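You operate a simulated robot arm through the tools that you are given. There is no shell and no other tool. Be economical: measure what you need, move in short steps, check, and stop when the job is done.

You run a simulated robot arm. Do the job below in one go: nothing can be reset, and whatever is moved stays where it is left.

JOB
Clamp mould plate P1, brush the crumbs off it, then free it and lay it in the blue tray.
Fine: green brush, back in its pot; brush only while it is clamped.

It is judged by the outcome, as a careful person would: the job done as asked, and still so three seconds after it is handed in. It fails if anything else is knocked over, pushed out of place, dropped, spilled or broken.

ROBOT AND FRAMES
A 6-joint arm with a two-finger parallel gripper, fixed in place. Base frame: the origin is at the foot of the arm, x ahead of it, y to its left, z up; the work surface is at about z = 0. Lengths are in mm, angles in degrees, forces in N, time in s.
With the tool pointing down near the work surface it reaches from about 140 to 580 mm from the base axis. Its first joint turns from -66.0 to 66.0 degrees. Payload 2.1 kg.
Tool frame: the origin (TCP) lies between the finger pads and is the grasp point; the fingertips stand 30 mm ahead of it; z points along the fingers, y is the line along which they close. Largest opening 94 mm; finger width 28, thickness 10; the body of the gripper, 50 by 96 mm, starts 55 mm behind the TCP.
Orientation is told as [roll, pitch, yaw] about the base's x, y, z axes, in that order, counted from this pose: with the fingers straight down and closing along the base's y, the tool's x points along the base's -x, its y along +y and its z along -z.

CONTROLS
- The arm moves only by the tool send_rows. Its argument "targets" is one flat list of numbers, 7 for each row, row after row: the turn, a rotation vector about the base's x, y, z in units of 4 degrees (1.0 is 4 degrees), then the shift along the base's x, y, z in units of 25 mm (1.0 is 25 mm), then the closure in counts, from 0 (fully open) to 255 (shut). In form: [rx, ry, rz, dx, dy, dz, grip, rx, ry, rz, dx, dy, dz, grip, ...]. A call has 1 to 10 rows; each row shifts and turns the commanded pose from where the row before left it. A call with a number of a shift or a turn outside -1 to 1 is refused whole. A row lasts 0.2 s, in which the tool goes at most 50 mm and 8.6 degrees; a call with a longer step from one row to the next is refused whole, and so is a gripper value outside its range. Where a pose cannot be reached the arm comes as near as it can. A force on the tool above 40 N (or 10 N above the force at the start of the call, whichever is more), or a blocked arm, ends the call early, and 0.2 s more pass. The fingers move at their own pace (about 72 mm/s each) and stop on an object; they squeeze with about 39 N. The grip force told is the motor's: it shows also when the fingers shut on nothing. Time passes only in rows, and 0.2 s behind the last, so rows that do not move let the fingers close. The reply holds the time, the measured pose of the TCP, the force on the tool along the base axes, the opening and the grip force, in the units named above and with some noise, and new pictures: "pictures" is both (left out), scene, wrist or none.
- Cameras (640 x 400 px; columns grow to the right, rows downward): "scene" is fixed at [38, -356.8, 494]; the picture's right is [0.91, -0.42, 0.00], its down [-0.20, -0.43, -0.88] and it looks along [0.37, 0.80, -0.47] (base axes); focal length 357 px, centre (320, 200). "wrist" rides on the gripper at [76, 14, -103] in the tool frame; the picture's right is [-0.18, 0.98, 0.00], its down [-0.75, -0.14, -0.64] and it looks along [-0.63, -0.12, 0.77] (tool axes); focal length 243 px, centre (320, 200). There is no depth. A picture from a camera that has moved, and an enlarged one, comes with that camera's place and axes in the base frame and with its lens.
- zoom(camera, box): a new picture of the part [left, top, right, bottom] of that camera's present view, enlarged. It takes no simulated time.
- job_done(): hands the job in; it is judged then, once.

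Go step by step. Nothing tells you positions but the pictures and the camera data: compare them with the known pose of the tool, close in by small moves and look again before you grip or let go. The budget is 120 turns and 200 pictures, counting those below and the enlarged ones. Unless the task says otherwise, let go and move clear before handing in, and close with one line.

The tools are called after "Request:" as a command line: name --argument value ..., lists and objects as JSON in quotes. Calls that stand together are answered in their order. send_rows: Moves the arm, as the interface text tells. Its arguments: {"type":"object","properties":{"targets":{"type":"array"},"pictures":{"type":"string","enum":["both","scene","wrist","none"]}},"required":["targets"]} The other tools are called the same way: zoom (camera, box) takes an enlarged picture of a part of a camera's view; job_done () hands the job in.

At the start:

```text
t: 0.0
position: [309.6, 165.7, 339.3]
tcp_rot: [0.0, -0.1, 0.0]
contact_force: [0.1, 0.4, -0.4]
grip_width: 94.0
finger_force: 0.0
```

scene: 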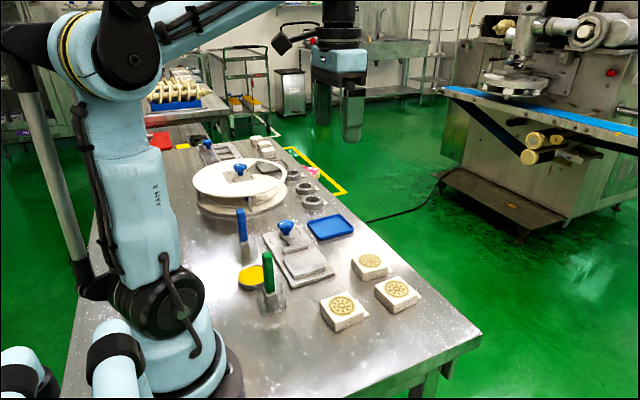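
wrist: 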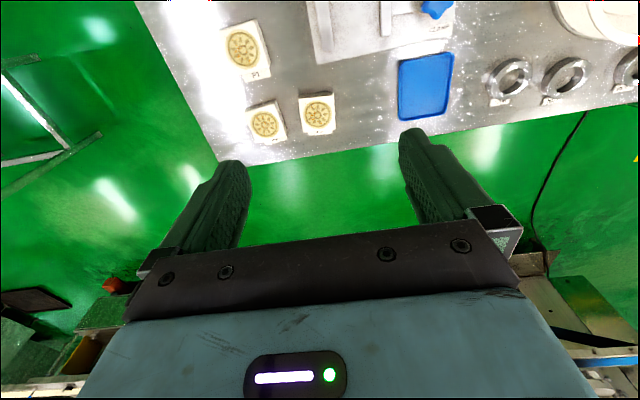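

I see the table with three cream plates, a clamp fixture with a blue knob, a blue tray, and two brushes in pots. I'll zoom in to identify them.

Request:
zoom --camera "scene" --box '[220, 200, 440, 340]'

Request:
zoom --camera "wrist" --box '[200, 0, 480, 175]'

Request:
zoom --camera "scene" --box '[140, 120, 360, 260]'

```text
2.86 times, centred on (330, 270) of scene
camera zoom: at [38.0, -356.8, 494.0], right [0.91, -0.42, 0.0], down [-0.2, -0.43, -0.88], along [0.37, 0.8, -0.47], focal length 1021 px, centre (291, 0)
```

zoom: 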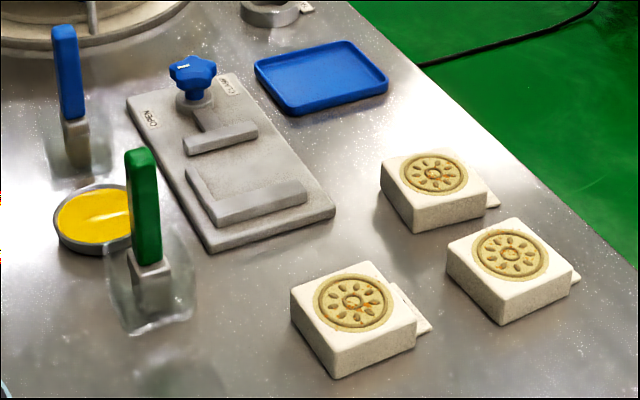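

```text
2.29 times, centred on (340, 88) of wrist
camera zoom: at [235.7, 180.6, 441.2], right [0.18, 0.98, 0.0], down [0.75, -0.14, 0.64], along [0.63, -0.12, -0.77], focal length 555 px, centre (274, 457)
```

zoom: 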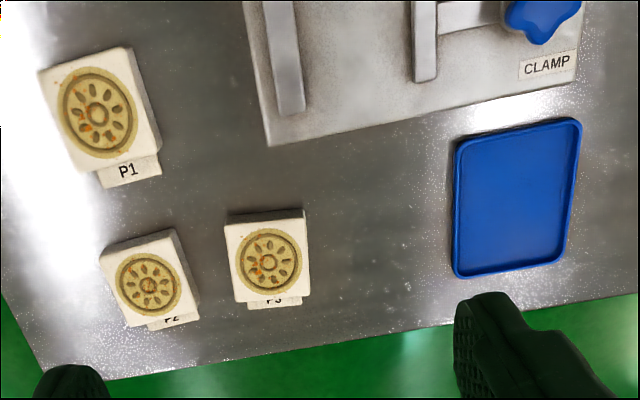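

```text
2.86 times, centred on (250, 190) of scene
camera zoom: at [38.0, -356.8, 494.0], right [0.91, -0.42, 0.0], down [-0.2, -0.43, -0.88], along [0.37, 0.8, -0.47], focal length 1021 px, centre (520, 229)
```

zoom: 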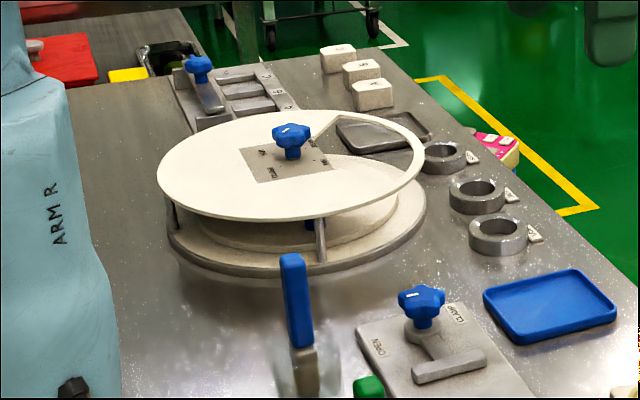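

P1 is the plate nearest the base, at about (274, 58). The fixture spans roughly x 215–312, y 158–363, with its knob near (257, 307), and the tray is near (385, 332). I'll move back and look down at them.

Request:
send_rows --targets '[0, 0, 0, -1, 0.6, -0.5, 0, 0, 0, 0, -1, 0.6, -0.5, 0, 0, 0, 0, -1, 0.6, 0, 0, 0, 0, 0, -1, 0.6, 0, 0]'

```text
t: 1.0
position: [208.5, 224.7, 314.2]
tcp_rot: [0.0, -0.1, -0.1]
contact_force: [0.2, -0.5, -0.4]
grip_width: 94.0
finger_force: 0.1
camera wrist: at [134.9, 240.2, 417.4], right [0.19, 0.98, 0.0], down [0.75, -0.14, 0.64], along [0.63, -0.12, -0.77], focal length 243 px, centre (320, 200)
```

scene: 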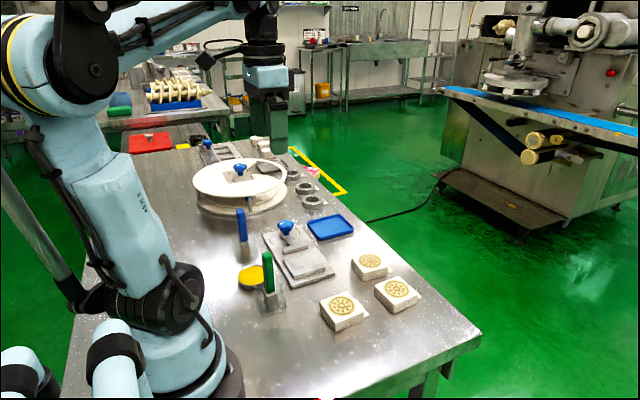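
wrist: 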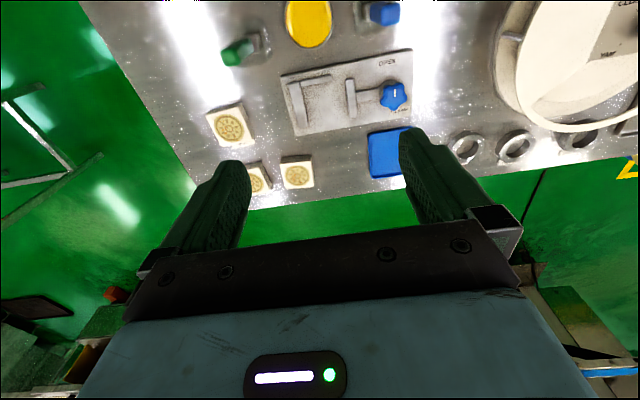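

Request:
zoom --camera "wrist" --box '[200, 0, 440, 150]'

Request:
zoom --camera "wrist" --box '[270, 40, 430, 140]'

Request:
zoom --camera "scene" --box '[255, 210, 345, 290]'

```text
2.67 times, centred on (320, 75) of wrist
camera zoom: at [134.9, 240.2, 417.4], right [0.19, 0.98, 0.0], down [0.75, -0.14, 0.64], along [0.63, -0.12, -0.77], focal length 647 px, centre (320, 533)
```

zoom: 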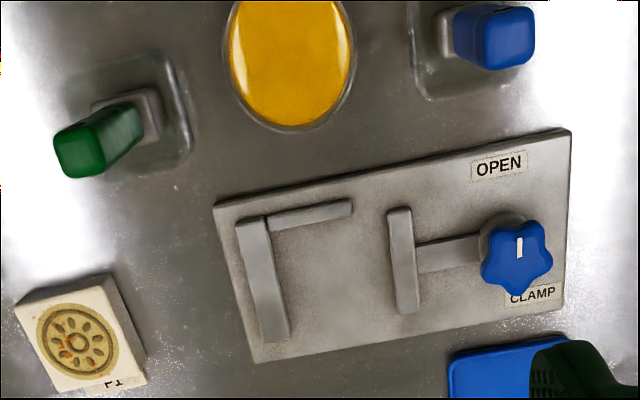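

```text
4.00 times, centred on (350, 90) of wrist
camera zoom: at [134.9, 240.2, 417.4], right [0.19, 0.98, 0.0], down [0.75, -0.14, 0.64], along [0.63, -0.12, -0.77], focal length 970 px, centre (200, 640)
```

zoom: 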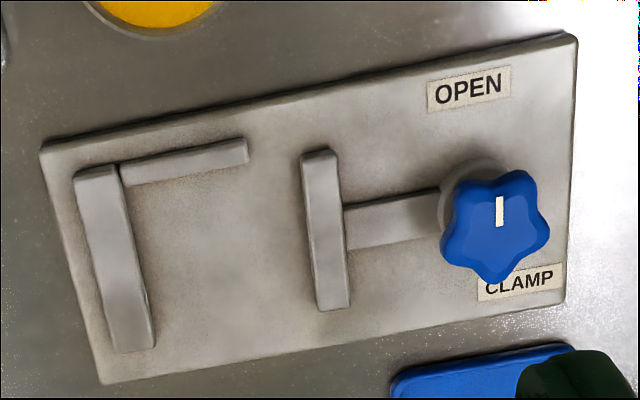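

```text
5.00 times, centred on (300, 250) of scene
camera zoom: at [38.0, -356.8, 494.0], right [0.91, -0.42, 0.0], down [-0.2, -0.43, -0.88], along [0.37, 0.8, -0.47], focal length 1787 px, centre (420, -50)
```

zoom: 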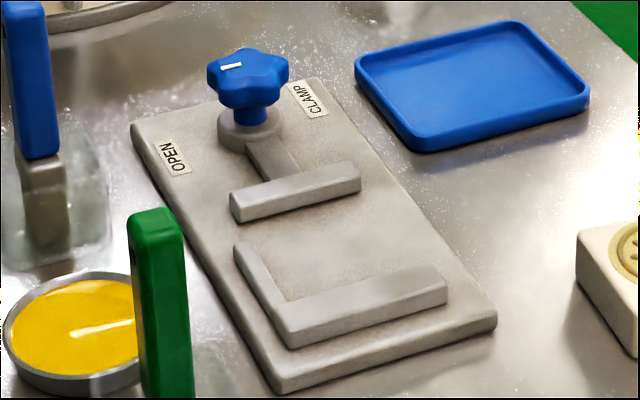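

The mark on the clamp knob points to OPEN. The knob axis is near (262, 320), and the jaw gap is y 190–260 with the side rail at about x 234. Next I'll go over to P1 for a close look.

Request:
send_rows --targets '[0, 0, 0, 0.2, -1, -0.5, 0, 0, 0, 0, 0.2, -1, -0.5, 0, 0, 0, 0, 0.2, -1, -0.5, 0, 0, 0, 0, 0, -1, -0.5, 0, 0, 0, 0, 0, -1, -0.5, 0, 0, 0, 0, 0, -1, -0.5, 0, 0, 0, 0, 0, -0.7, -0.5, 0, 0, 0, 0, 0, 0, -0.6, 0]' --pictures "wrist"

```text
t: 2.8
position: [226.6, 56.7, 208.8]
tcp_rot: [-0.1, -0.1, 0.0]
contact_force: [0.4, -0.4, 0.6]
grip_width: 94.0
finger_force: 0.0
camera wrist: at [150.8, 72.3, 311.7], right [0.18, 0.98, 0.0], down [0.75, -0.14, 0.64], along [0.63, -0.12, -0.77], focal length 243 px, centre (320, 200)
```

wrist: 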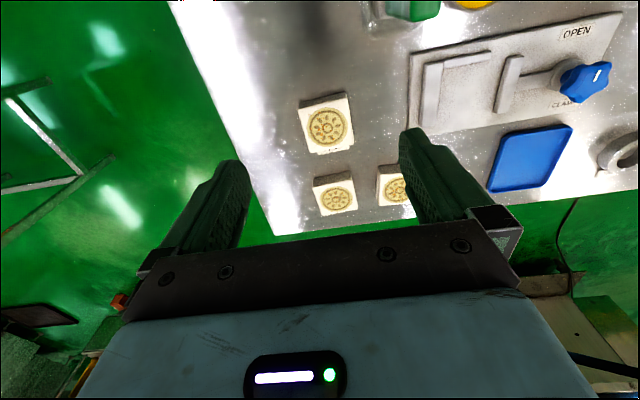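

Request:
zoom --camera "wrist" --box '[280, 80, 376, 170]'

Request:
zoom --camera "scene" --box '[310, 240, 430, 340]'

Request:
zoom --camera "scene" --box '[230, 240, 310, 330]'

```text
4.44 times, centred on (328, 125) of wrist
camera zoom: at [150.8, 72.3, 311.7], right [0.18, 0.98, 0.0], down [0.75, -0.14, 0.64], along [0.63, -0.12, -0.77], focal length 1078 px, centre (284, 533)
```

zoom: 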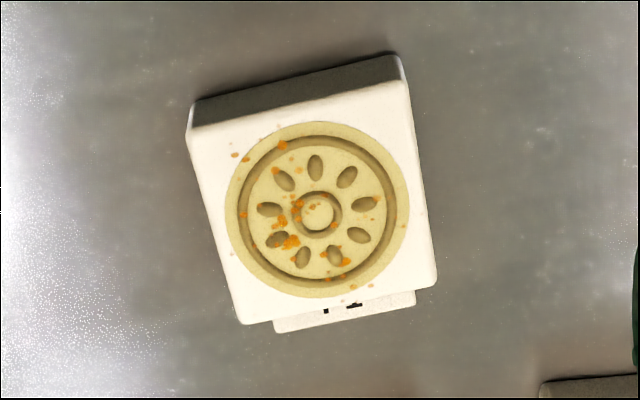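

```text
4.00 times, centred on (370, 290) of scene
camera zoom: at [38.0, -356.8, 494.0], right [0.91, -0.42, 0.0], down [-0.2, -0.43, -0.88], along [0.37, 0.8, -0.47], focal length 1429 px, centre (120, -160)
```

zoom: 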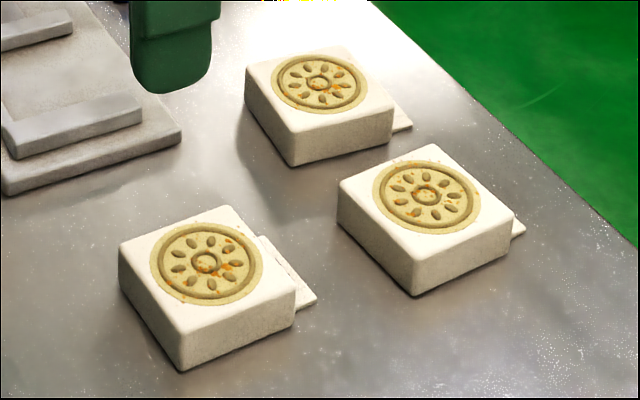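

```text
4.44 times, centred on (270, 285) of scene
camera zoom: at [38.0, -356.8, 494.0], right [0.91, -0.42, 0.0], down [-0.2, -0.43, -0.88], along [0.37, 0.8, -0.47], focal length 1588 px, centre (542, -178)
```

zoom: 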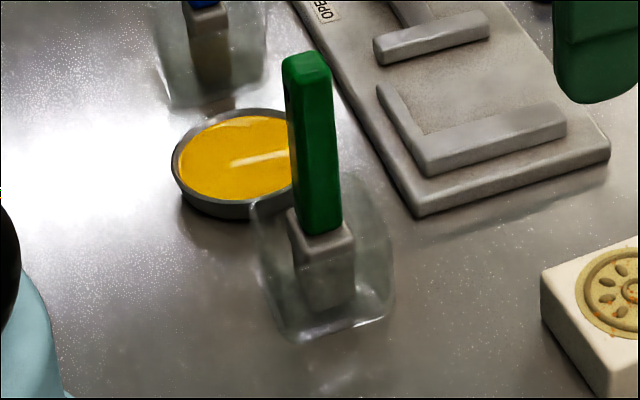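

P1 sits square to the axes at about x 244–302, y 29–87, roughly 58 × 58 × 21 mm. I'll take a shallow grip along y so the fingertips stay above the fixture jaws later.

Request:
send_rows --targets '[0, 0, 0, 0.93, 0.05, -0.5, 0, 0, 0, 0, 0.93, 0, -1, 0, 0, 0, 0, 0, 0, -1, 0, 0, 0, 0, 0, 0, -1, 0, 0, 0, 0, 0, 0, -1, 0, 0, 0, 0, 0, 0, -1, 0, 0, 0, 0, 0, 0, -0.6, 0]'

```text
t: 4.4
position: [273.3, 58.8, 54.9]
tcp_rot: [0.0, -0.1, 0.0]
contact_force: [1.2, -0.3, 0.5]
grip_width: 94.0
finger_force: 0.0
camera wrist: at [198.0, 74.1, 158.5], right [0.18, 0.98, 0.0], down [0.75, -0.14, 0.64], along [0.63, -0.12, -0.77], focal length 243 px, centre (320, 200)
```

scene: 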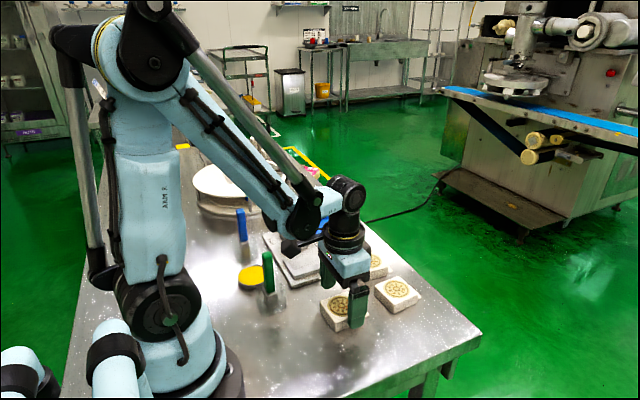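
wrist: 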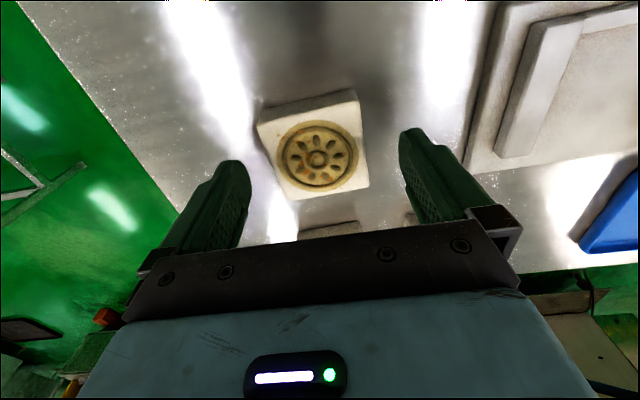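

The plate is centred between the fingers. I'll lower to z≈43 and close.

Request:
send_rows --targets '[0, 0, 0, 0, 0, -0.48, 0, 0, 0, 0, 0, 0, 0, 255, 0, 0, 0, 0, 0, 0, 255, 0, 0, 0, 0, 0, 0, 255]'

Request:
zoom --camera "scene" --box '[300, 240, 420, 340]'

```text
t: 5.4
position: [273.5, 59.5, 44.1]
tcp_rot: [0.0, -0.2, 0.0]
contact_force: [0.3, 1.1, -0.4]
grip_width: 59.4
finger_force: 39.1
camera wrist: at [197.9, 74.9, 147.4], right [0.18, 0.98, 0.0], down [0.75, -0.14, 0.64], along [0.63, -0.12, -0.77], focal length 243 px, centre (320, 200)
```

scene: 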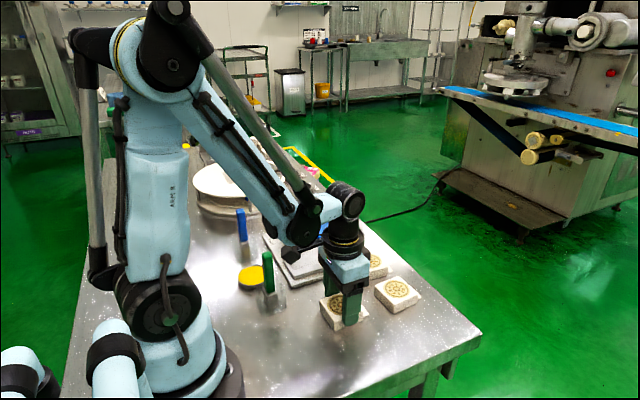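
wrist: 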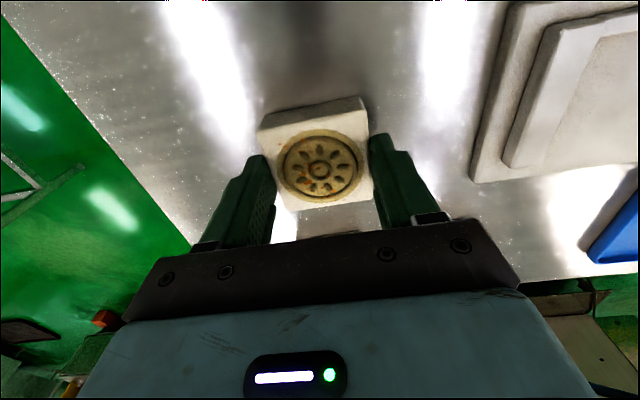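

```text
4.00 times, centred on (360, 290) of scene
camera zoom: at [38.0, -356.8, 494.0], right [0.91, -0.42, 0.0], down [-0.2, -0.43, -0.88], along [0.37, 0.8, -0.47], focal length 1429 px, centre (160, -160)
```

zoom: 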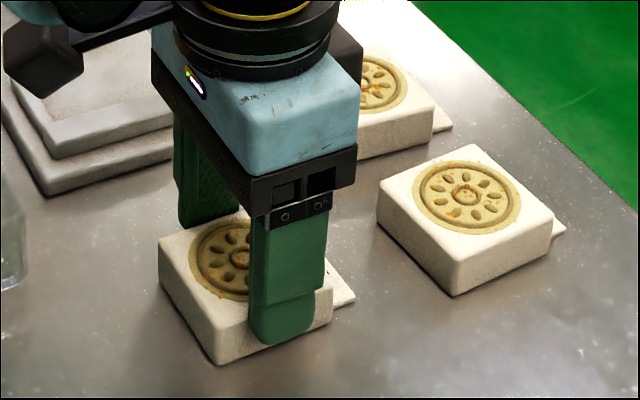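

P1 is gripped at 59.4 mm wide. I'll lift it and carry it to hover over the fixture.

Request:
send_rows --targets '[0, 0, 0, 0, 0, 1, 255, 0, 0, 0, 0, 0, 1, 255, 0, 0, 0, 0, 0.8, 0.7, 255, 0, 0, 0, 0, 1, 0, 255, 0, 0, 0, 0, 1, 0, 255, 0, 0, 0, 0, 1, 0, 255, 0, 0, 0, 0, 1, 0, 255, 0, 0, 0, 0, 1, 0, 255, 0, 0, 0, 0, 0.8, 0, 255]'

Request:
zoom --camera "wrist" --box '[200, 40, 480, 240]'

Request:
zoom --camera "scene" --box '[240, 200, 360, 300]'

```text
t: 7.4
position: [273.4, 223.9, 112.9]
tcp_rot: [0.1, -0.2, 0.0]
contact_force: [0.2, 0.1, -0.7]
grip_width: 59.2
finger_force: 39.1
camera wrist: at [198.3, 239.1, 215.8], right [0.19, 0.98, 0.0], down [0.75, -0.14, 0.64], along [0.63, -0.12, -0.77], focal length 243 px, centre (320, 200)
```

scene: 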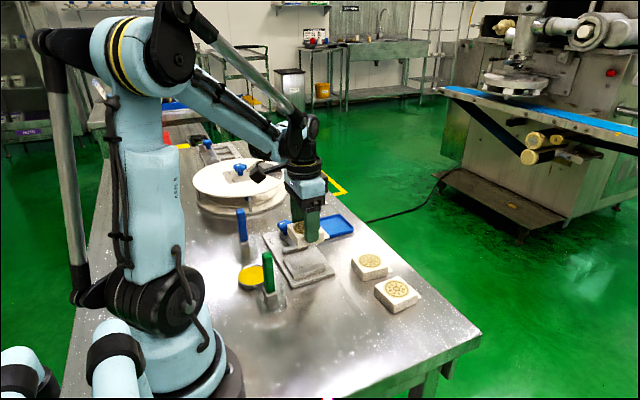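
wrist: 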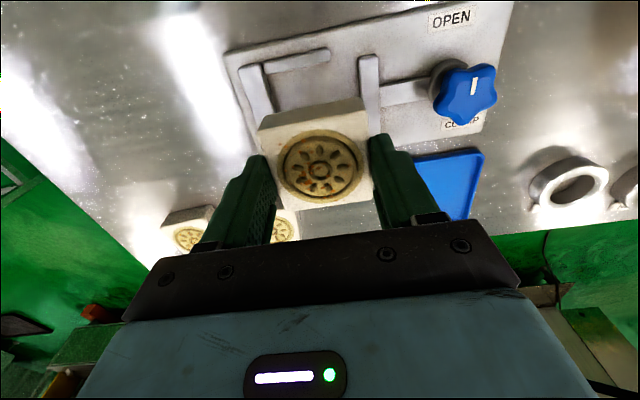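

```text
2.00 times, centred on (340, 140) of wrist
camera zoom: at [198.3, 239.1, 215.8], right [0.19, 0.98, 0.0], down [0.75, -0.14, 0.64], along [0.63, -0.12, -0.77], focal length 485 px, centre (280, 320)
```

zoom: 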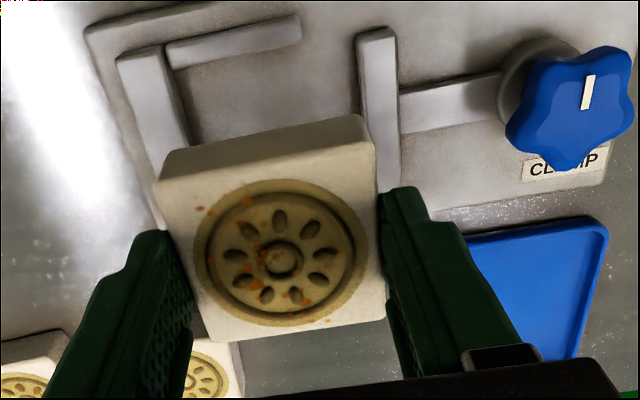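

```text
4.00 times, centred on (300, 250) of scene
camera zoom: at [38.0, -356.8, 494.0], right [0.91, -0.42, 0.0], down [-0.2, -0.43, -0.88], along [0.37, 0.8, -0.47], focal length 1429 px, centre (400, 0)
```

zoom: 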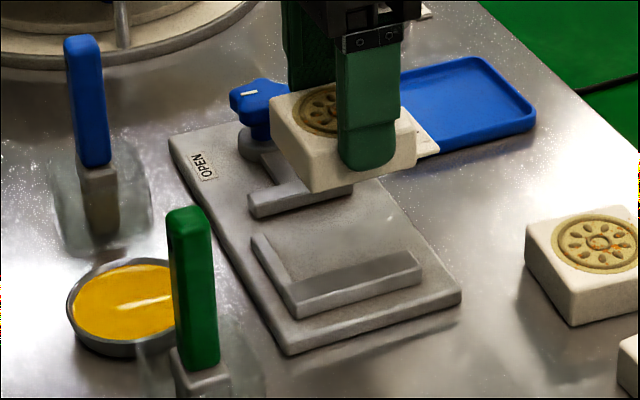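

The P1 tag is attached to the plate and travels with it. I need the jaw height relative to the fingertips, so I'll zoom in more tightly.

Request:
zoom --camera "scene" --box '[296, 210, 352, 245]'

Request:
zoom --camera "scene" --box '[296, 255, 360, 295]'

```text
11.43 times, centred on (324, 228) of scene
camera zoom: at [38.0, -356.8, 494.0], right [0.91, -0.42, 0.0], down [-0.2, -0.43, -0.88], along [0.37, 0.8, -0.47], focal length 4084 px, centre (274, -114)
```

zoom: 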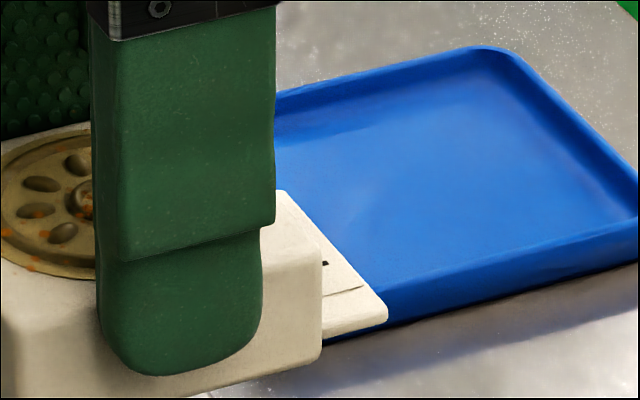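

```text
10.00 times, centred on (328, 275) of scene
camera zoom: at [38.0, -356.8, 494.0], right [0.91, -0.42, 0.0], down [-0.2, -0.43, -0.88], along [0.37, 0.8, -0.47], focal length 3574 px, centre (240, -550)
```

zoom: 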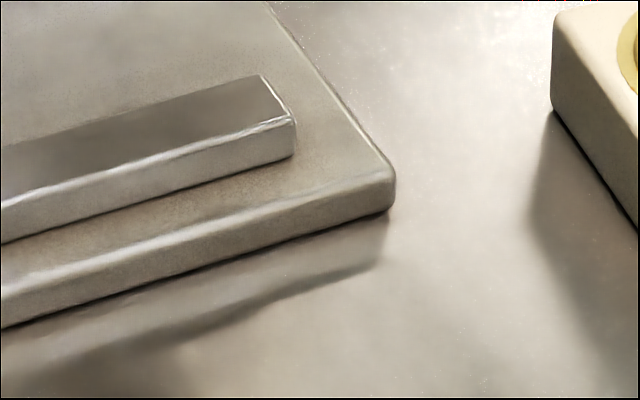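

The jaws stand about 9.5 mm above an 8 mm base, and the fingertips are more than 10 mm above the plate bottom, so this works narrowly. I'll shift 8 mm toward the rail, lower to just above the jaws and check.

Request:
send_rows --targets '[0, 0, 0, -0.3, 0.05, -0.9, 255, 0, 0, 0, 0, 0, -0.9, 255, 0, 0, 0, 0, 0, 0, 255]'

Request:
zoom --camera "wrist" --box '[220, 40, 420, 165]'

Request:
zoom --camera "scene" --box '[250, 220, 346, 280]'

```text
t: 8.2
position: [264.2, 224.8, 65.1]
tcp_rot: [0.1, -0.1, -0.1]
contact_force: [-0.1, -0.4, -1.8]
grip_width: 59.3
finger_force: 38.9
camera wrist: at [189.8, 238.6, 169.4], right [0.18, 0.98, 0.0], down [0.75, -0.14, 0.64], along [0.63, -0.12, -0.77], focal length 243 px, centre (320, 200)
```

scene: 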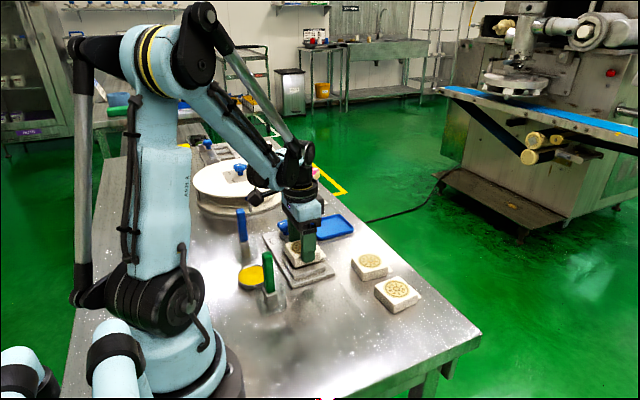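
wrist: 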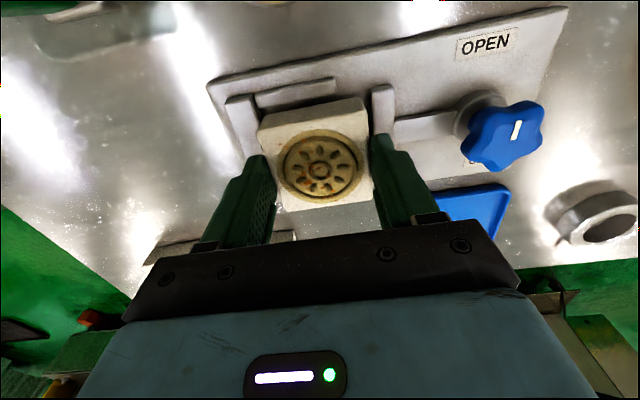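

```text
3.20 times, centred on (320, 102) of wrist
camera zoom: at [189.8, 238.6, 169.4], right [0.18, 0.98, 0.0], down [0.75, -0.14, 0.64], along [0.63, -0.12, -0.77], focal length 776 px, centre (320, 512)
```

zoom: 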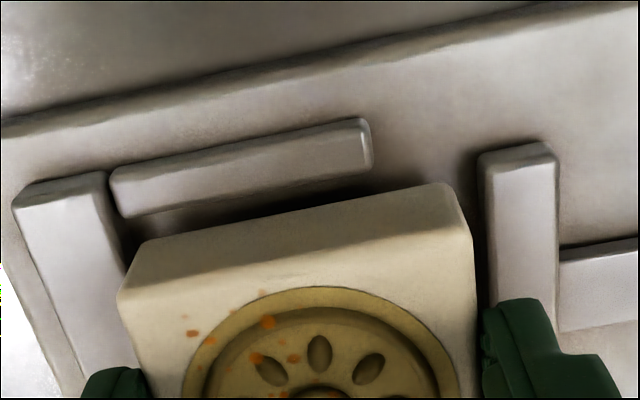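

```text
6.67 times, centred on (298, 250) of scene
camera zoom: at [38.0, -356.8, 494.0], right [0.91, -0.42, 0.0], down [-0.2, -0.43, -0.88], along [0.37, 0.8, -0.47], focal length 2382 px, centre (467, -133)
```

zoom: 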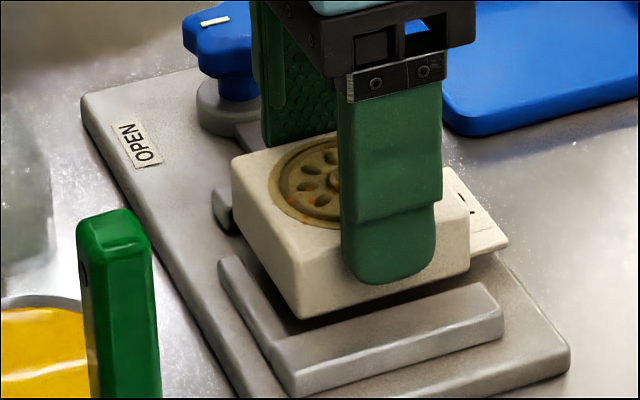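

Clearance is about 4 mm to the rail and 4–7 mm to each jaw. I'll lower the plate to its seat.

Request:
send_rows --targets '[0, 0, 0, 0, 0, -0.25, 255, 0, 0, 0, 0, 0, -0.12, 255, 0, 0, 0, 0, 0, -0.08, 255, 0, 0, 0, 0, 0, 0, 255]' --pictures "none"

Request:
zoom --camera "scene" --box '[270, 235, 342, 280]'

```text
t: 9.2
position: [265.7, 225.2, 57.0]
tcp_rot: [0.0, -0.1, 0.0]
contact_force: [-2.2, -1.5, 15.8]
grip_width: 59.2
finger_force: 38.6
```

```text
8.89 times, centred on (306, 258) of scene
camera zoom: at [38.0, -356.8, 494.0], right [0.91, -0.42, 0.0], down [-0.2, -0.43, -0.88], along [0.37, 0.8, -0.47], focal length 3176 px, centre (444, -311)
```

zoom: 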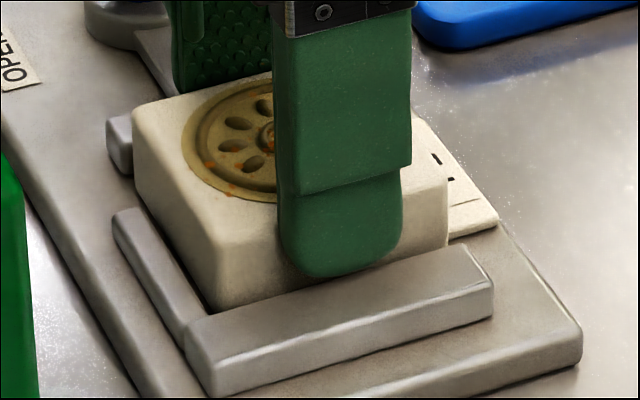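

The plate has touched the base at z≈57 and the fingertips are clear of the jaw. I'll ease off, open partway and rise.

Request:
send_rows --targets '[0, 0, 0, 0, 0, 0.1, 255, 0, 0, 0, 0, 0, 0, 55, 0, 0, 0, 0, 0, 0, 55, 0, 0, 0, 0, 0, 0.6, 55, 0, 0, 0, 0, 0, 1, 55, 0, 0, 0, 0, 0, 1, 55, 0, 0, 0, -0.8, 0, 1, 0]'

Request:
zoom --camera "wrist" --box '[220, 30, 460, 180]'

Request:
zoom --camera "scene" --box '[256, 215, 352, 275]'

```text
t: 10.8
position: [246.4, 223.6, 150.9]
tcp_rot: [0.0, -0.1, -0.1]
contact_force: [-0.5, -0.2, 0.1]
grip_width: 93.8
finger_force: 0.2
camera wrist: at [170.5, 239.8, 252.9], right [0.18, 0.98, 0.0], down [0.75, -0.14, 0.64], along [0.63, -0.12, -0.77], focal length 243 px, centre (320, 200)
```

scene: 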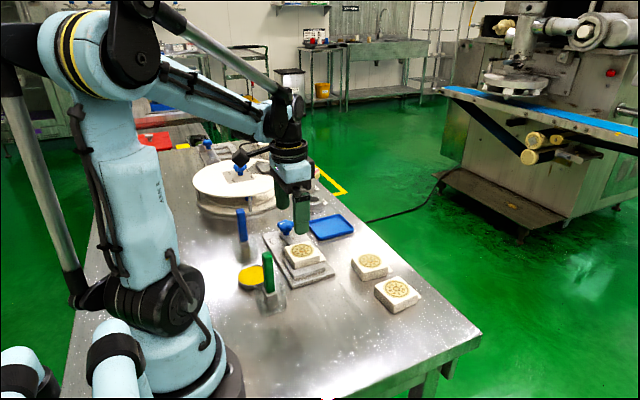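
wrist: 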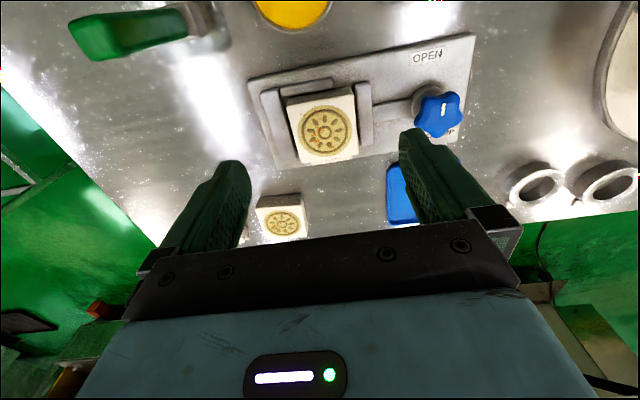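

```text
2.67 times, centred on (340, 105) of wrist
camera zoom: at [170.5, 239.8, 252.9], right [0.18, 0.98, 0.0], down [0.75, -0.14, 0.64], along [0.63, -0.12, -0.77], focal length 647 px, centre (267, 453)
```

zoom: 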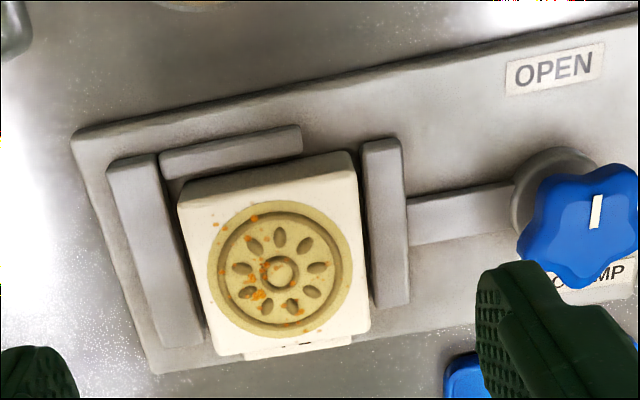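

```text
6.67 times, centred on (304, 245) of scene
camera zoom: at [38.0, -356.8, 494.0], right [0.91, -0.42, 0.0], down [-0.2, -0.43, -0.88], along [0.37, 0.8, -0.47], focal length 2382 px, centre (427, -100)
```

zoom: 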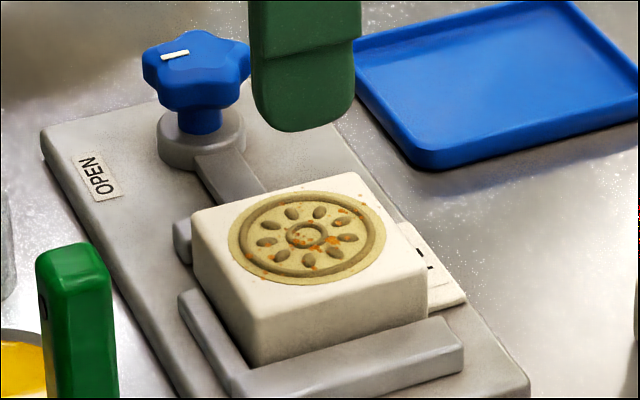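

P1 is seated between the jaws. The knob axis is near (260, 320.6) and its top is at z≈57. I'll move above it with yaw +54, so that I can turn it clockwise about 140° from OPEN to CLAMP.

Request:
send_rows --targets '[0, 0, 0.964, 0.1, 0.4, 0, 0, 0, 0, 0.964, 0.1, 0.6, 0, 0, 0, 0, 0.964, 0.1, 0.6, 0, 0, 0, 0, 0.964, 0.1, 0.6, 0, 0, 0, 0, 0.964, 0.1, 0.6, 0, 0, 0, 0, 0.964, 0.044, 0.6, 0, 0, 0, 0, 0.964, 0, 0.48, 0, 0, 0, 0, 0.964, 0, 0, 0, 0, 0, 0, 0.964, 0, 0, 0, 0, 0, 0, 0.964, 0, 0, 0, 0]' --pictures "none"

Request:
send_rows --targets '[0, 0, 0.964, 0, 0, 0, 0, 0, 0, 0.964, 0, 0, -0.4, 0, 0, 0, 0.964, 0, 0, -0.4, 0, 0, 0, 0.964, 0, 0, -0.4, 0]'

```text
t: 13.0
position: [259.7, 322.3, 150.2]
tcp_rot: [-0.1, -0.1, 38.6]
contact_force: [0.5, -0.3, 0.3]
grip_width: 93.8
finger_force: 0.1
```

```text
t: 14.0
position: [258.4, 322.7, 119.8]
tcp_rot: [0.0, -0.1, 54.1]
contact_force: [0.0, 0.0, -0.2]
grip_width: 93.9
finger_force: 0.0
camera wrist: at [203.4, 270.0, 223.2], right [-0.69, 0.73, 0.0], down [0.56, 0.53, 0.64], along [0.47, 0.44, -0.77], focal length 243 px, centre (320, 200)
```

scene: 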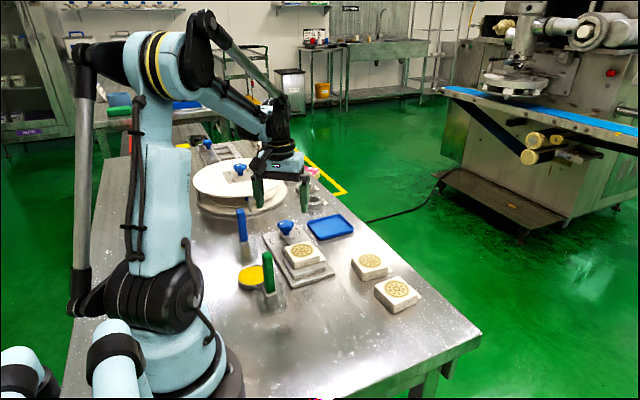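
wrist: 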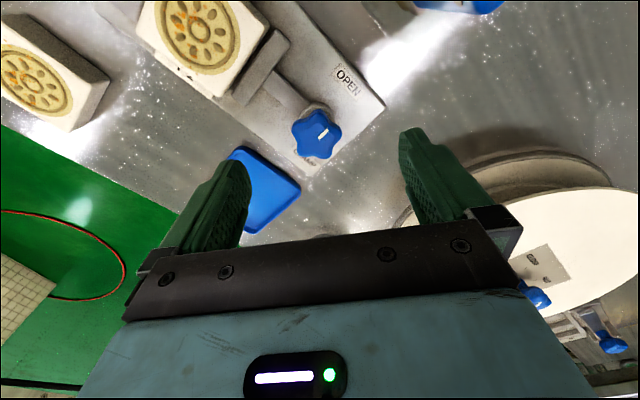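

Request:
zoom --camera "wrist" --box '[260, 90, 372, 160]'

Request:
zoom --camera "scene" --box '[256, 205, 336, 255]'

```text
5.71 times, centred on (316, 125) of wrist
camera zoom: at [203.4, 270.0, 223.2], right [-0.69, 0.73, 0.0], down [0.56, 0.53, 0.64], along [0.47, 0.44, -0.77], focal length 1386 px, centre (343, 629)
```

zoom: 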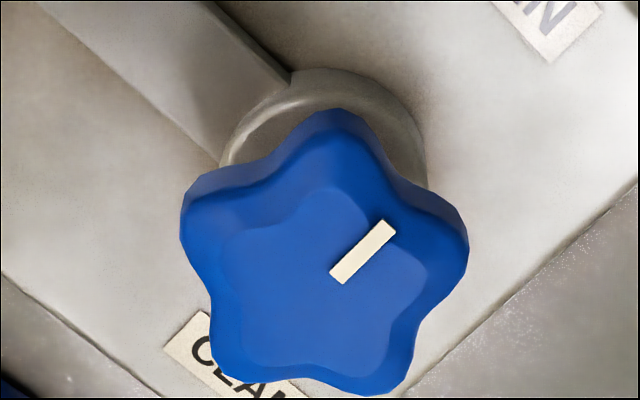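

```text
8.00 times, centred on (296, 230) of scene
camera zoom: at [38.0, -356.8, 494.0], right [0.91, -0.42, 0.0], down [-0.2, -0.43, -0.88], along [0.37, 0.8, -0.47], focal length 2859 px, centre (512, -40)
```

zoom: 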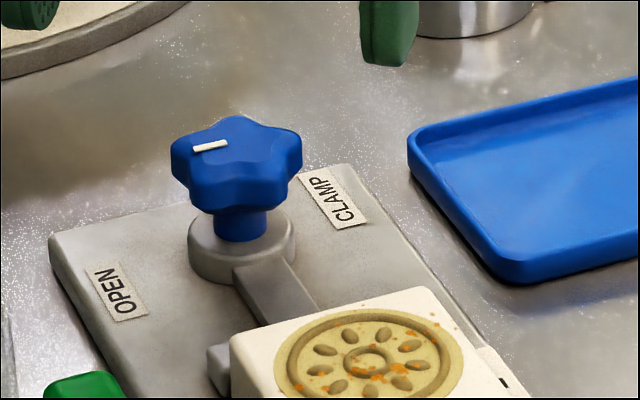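

The knob is aligned lobe to valley with the fingers. I'll descend over it and look before gripping.

Request:
send_rows --targets '[0, 0, 0, 0.05, -0.09, -0.8, 0, 0, 0, 0, 0, 0, -0.7, 0, 0, 0, 0, 0, 0, -0.7, 0, 0, 0, 0, 0, 0, 0, 0]'

Request:
zoom --camera "scene" --box '[248, 195, 344, 255]'

Request:
zoom --camera "wrist" --box '[200, 80, 440, 230]'

```text
t: 15.0
position: [258.8, 318.9, 62.6]
tcp_rot: [0.0, -0.1, 54.1]
contact_force: [1.3, -0.9, -0.2]
grip_width: 94.2
finger_force: 0.1
camera wrist: at [204.5, 266.7, 165.8], right [-0.69, 0.73, 0.0], down [0.56, 0.53, 0.64], along [0.47, 0.44, -0.77], focal length 243 px, centre (320, 200)
```

scene: 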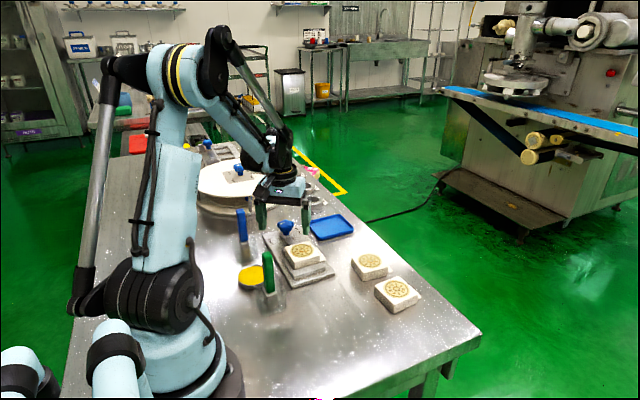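
wrist: 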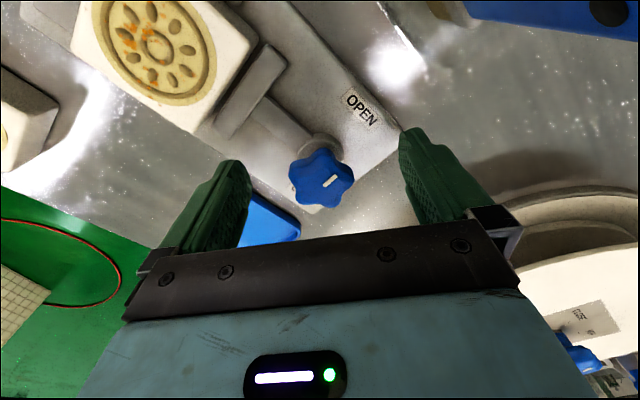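

```text
6.67 times, centred on (296, 225) of scene
camera zoom: at [38.0, -356.8, 494.0], right [0.91, -0.42, 0.0], down [-0.2, -0.43, -0.88], along [0.37, 0.8, -0.47], focal length 2382 px, centre (480, 33)
```

zoom: 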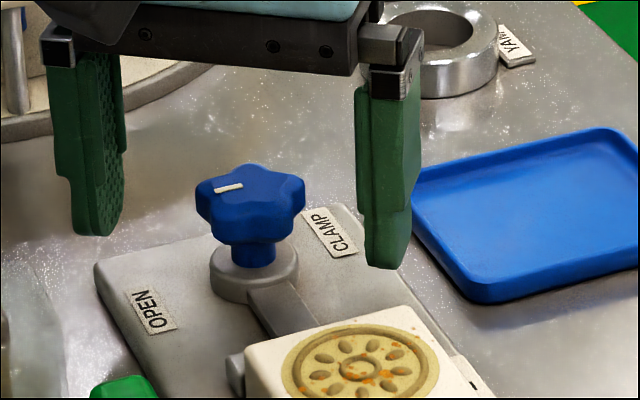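

```text
2.67 times, centred on (320, 155) of wrist
camera zoom: at [204.5, 266.7, 165.8], right [-0.69, 0.73, 0.0], down [0.56, 0.53, 0.64], along [0.47, 0.44, -0.77], focal length 647 px, centre (320, 320)
```

zoom: 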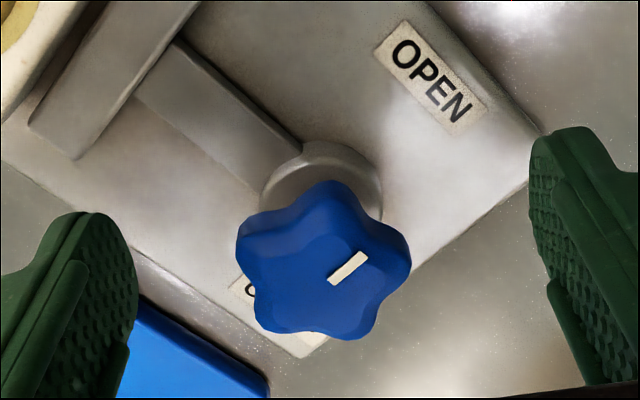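

The knob is centred under the TCP, so I'll close on it.

Request:
send_rows --targets '[0, 0, 0, 0, 0, 0, 255, 0, 0, 0, 0, 0, 0, 255, 0, 0, 0, 0, 0, 0, 255]' --pictures "none"

Request:
zoom --camera "wrist" --box '[200, 80, 440, 230]'

```text
t: 15.8
position: [260.3, 318.5, 62.6]
tcp_rot: [-0.2, 0.0, 53.8]
contact_force: [8.6, -6.2, -2.9]
grip_width: 35.9
finger_force: 44.8
```

```text
2.67 times, centred on (320, 155) of wrist
camera zoom: at [205.1, 266.3, 166.0], right [-0.69, 0.73, 0.0], down [0.56, 0.53, 0.64], along [0.47, 0.44, -0.77], focal length 647 px, centre (320, 320)
```

zoom: 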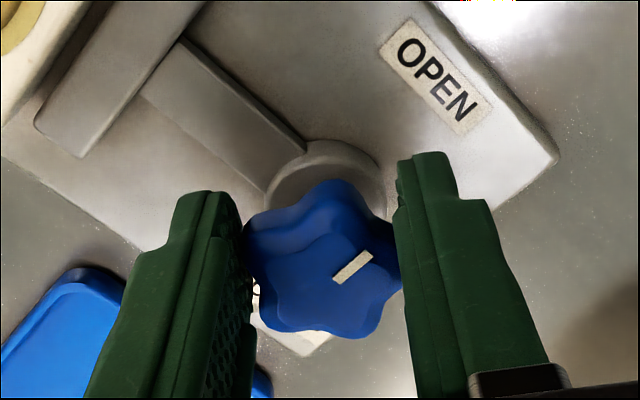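

Gripped, with a slight side force, so I'll shift a little to relieve it. Then I'll turn clockwise 20° and check.

Request:
send_rows --targets '[0, 0, 0, 0.04, -0.03, 0, 255, 0, 0, -1, 0, 0, 0, 255, 0, 0, -1, 0, 0, 0, 255, 0, 0, -1, 0, 0, 0, 255, 0, 0, -1, 0, 0, 0, 255, 0, 0, -1, 0, 0, 0, 255]' --pictures "none"

Request:
zoom --camera "wrist" --box '[200, 0, 440, 230]'

Request:
zoom --camera "scene" --box '[248, 205, 344, 285]'

```text
t: 17.2
position: [258.0, 321.5, 63.5]
tcp_rot: [0.3, 0.2, 34.1]
contact_force: [-20.7, 6.1, -30.5]
grip_width: 36.2
finger_force: 44.6
```

```text
1.74 times, centred on (320, 115) of wrist
camera zoom: at [189.6, 290.2, 167.7], right [-0.4, 0.92, 0.0], down [0.71, 0.3, 0.64], along [0.58, 0.26, -0.77], focal length 422 px, centre (320, 348)
```

zoom: 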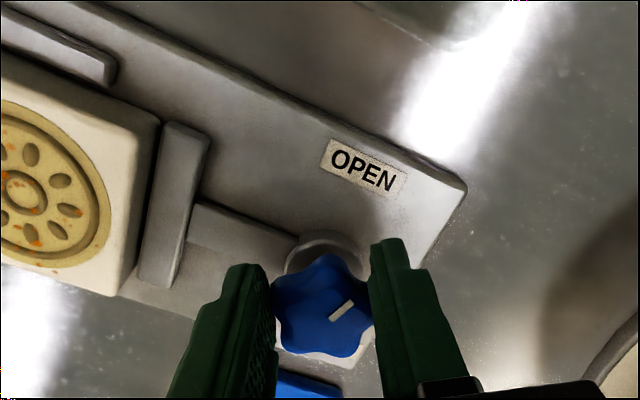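

```text
5.00 times, centred on (296, 245) of scene
camera zoom: at [38.1, -356.7, 494.1], right [0.91, -0.42, 0.0], down [-0.2, -0.43, -0.88], along [0.37, 0.8, -0.47], focal length 1787 px, centre (440, -25)
```

zoom: 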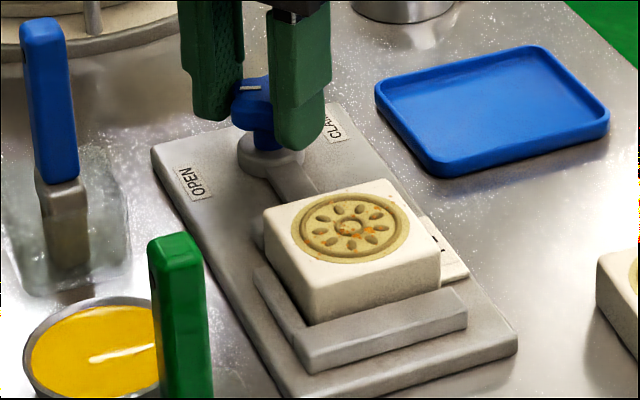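

The knob is turning with the fingers, but side and downward forces are building up. I'll shift to follow the knob centre and re-read.

Request:
send_rows --targets '[0, 0, 0, -0.06, 0.03, -0.04, 255, 0, 0, 0, 0, 0, 0, 255]' --pictures "none"

```text
t: 17.8
position: [258.9, 320.2, 64.7]
tcp_rot: [0.1, 0.0, 34.0]
contact_force: [-17.0, 1.1, 5.0]
grip_width: 36.0
finger_force: 45.2
```

Request:
send_rows --targets '[0, 0, 0, -0.08, 0, 0, 255, 0, 0, 0, 0, 0, 0, 255]' --pictures "none"

```text
t: 18.4
position: [259.3, 321.7, 64.2]
tcp_rot: [0.0, -0.3, 34.0]
contact_force: [0.9, 7.4, 6.4]
grip_width: 36.2
finger_force: 44.9
```

The force has eased, so I'll keep turning clockwise in stages.

Request:
send_rows --targets '[0, 0, -1, 0, 0.02, 0, 255, 0, 0, -1, 0, 0, 0, 255, 0, 0, -1, 0, 0, 0, 255, 0, 0, -1, 0, 0, 0, 255, 0, 0, -1, 0, 0, 0, 255, 0, 0, 0, 0, 0, 0, 255]' --pictures "none"

Request:
zoom --camera "scene" --box '[248, 205, 344, 285]'

Request:
zoom --camera "wrist" --box '[200, 0, 440, 230]'

```text
t: 19.8
position: [257.2, 324.1, 63.4]
tcp_rot: [0.5, -0.5, 14.0]
contact_force: [11.2, 26.4, -1.8]
grip_width: 35.7
finger_force: 45.2
```

```text
5.00 times, centred on (296, 245) of scene
camera zoom: at [38.0, -356.8, 494.0], right [0.91, -0.42, 0.0], down [-0.2, -0.43, -0.88], along [0.37, 0.8, -0.47], focal length 1787 px, centre (440, -25)
```

zoom: 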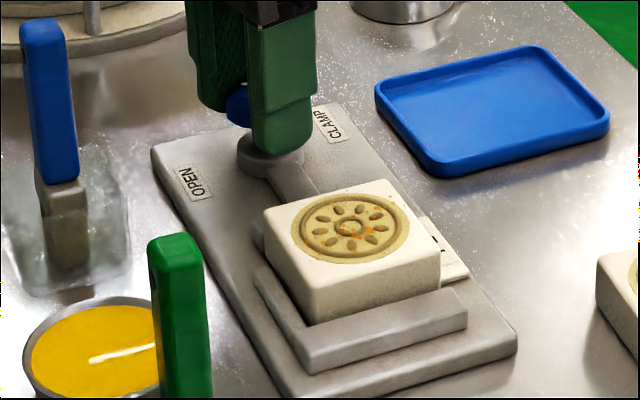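

```text
1.74 times, centred on (320, 115) of wrist
camera zoom: at [180.7, 318.2, 166.7], right [-0.06, 1.0, 0.01], down [0.76, 0.04, 0.65], along [0.65, 0.04, -0.76], focal length 422 px, centre (320, 348)
```

zoom: 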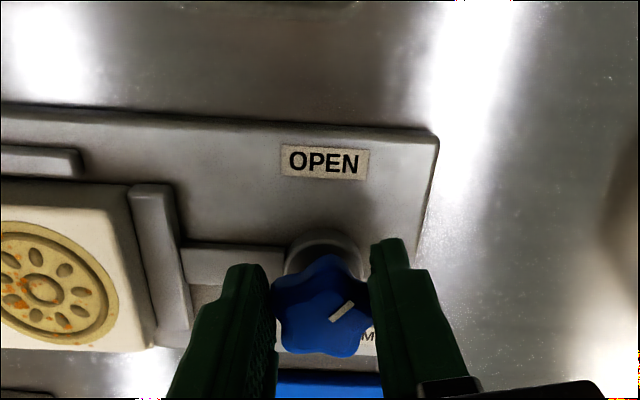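

The jaw is advancing. I'll follow in y to relieve the force and continue.

Request:
send_rows --targets '[0, 0, 0, 0.04, 0.1, 0, 255, 0, 0, 0, 0, 0, 0, 255]' --pictures "none"

```text
t: 20.4
position: [257.6, 323.4, 64.0]
tcp_rot: [-0.1, 0.1, 14.0]
contact_force: [-7.9, -2.7, 11.1]
grip_width: 35.9
finger_force: 45.0
```

Request:
send_rows --targets '[0, 0, -1, -0.03, 0.02, 0, 255, 0, 0, -1, 0, 0, 0, 255, 0, 0, -1, 0, 0, 0, 255, 0, 0, -1, 0, 0, 0, 255, 0, 0, 0, 0, 0, 0, 255]' --pictures "none"

Request:
zoom --camera "scene" --box '[248, 205, 344, 285]'

Request:
zoom --camera "wrist" --box '[200, 0, 440, 230]'

```text
t: 21.6
position: [256.6, 324.9, 63.9]
tcp_rot: [0.1, -0.1, -2.1]
contact_force: [1.9, 0.5, 34.4]
grip_width: 36.0
finger_force: 45.5
```

```text
5.00 times, centred on (296, 245) of scene
camera zoom: at [37.9, -356.9, 493.9], right [0.91, -0.42, 0.0], down [-0.2, -0.43, -0.88], along [0.37, 0.8, -0.47], focal length 1787 px, centre (440, -25)
```

zoom: 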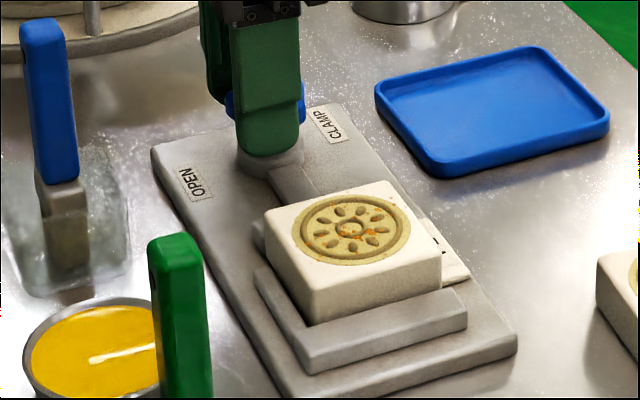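

```text
1.74 times, centred on (320, 115) of wrist
camera zoom: at [182.7, 342.8, 167.1], right [0.22, 0.98, 0.0], down [0.75, -0.17, 0.64], along [0.63, -0.14, -0.77], focal length 422 px, centre (320, 348)
```

zoom: 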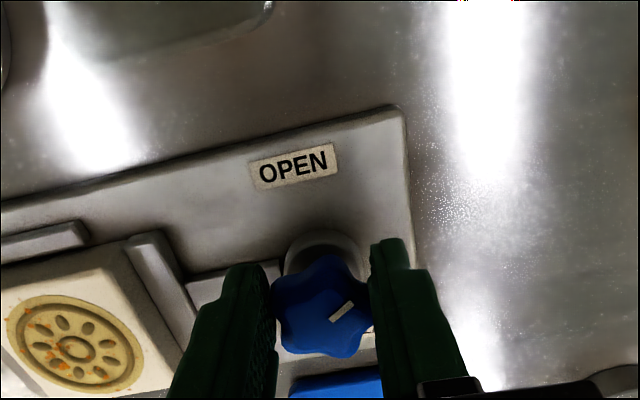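

The upward force is now 34 N, so I'll raise slightly and then continue.

Request:
send_rows --targets '[0, 0, 0, 0, 0, 0.05, 255, 0, 0, -1, 0, 0, 0, 255, 0, 0, -1, 0, 0.03, 0, 255, 0, 0, 0, 0, 0, 0, 255]' --pictures "none"

```text
t: 22.6
position: [256.9, 325.9, 64.4]
tcp_rot: [0.3, -0.2, -10.0]
contact_force: [14.0, 19.7, -35.6]
grip_width: 36.3
finger_force: 44.6
```

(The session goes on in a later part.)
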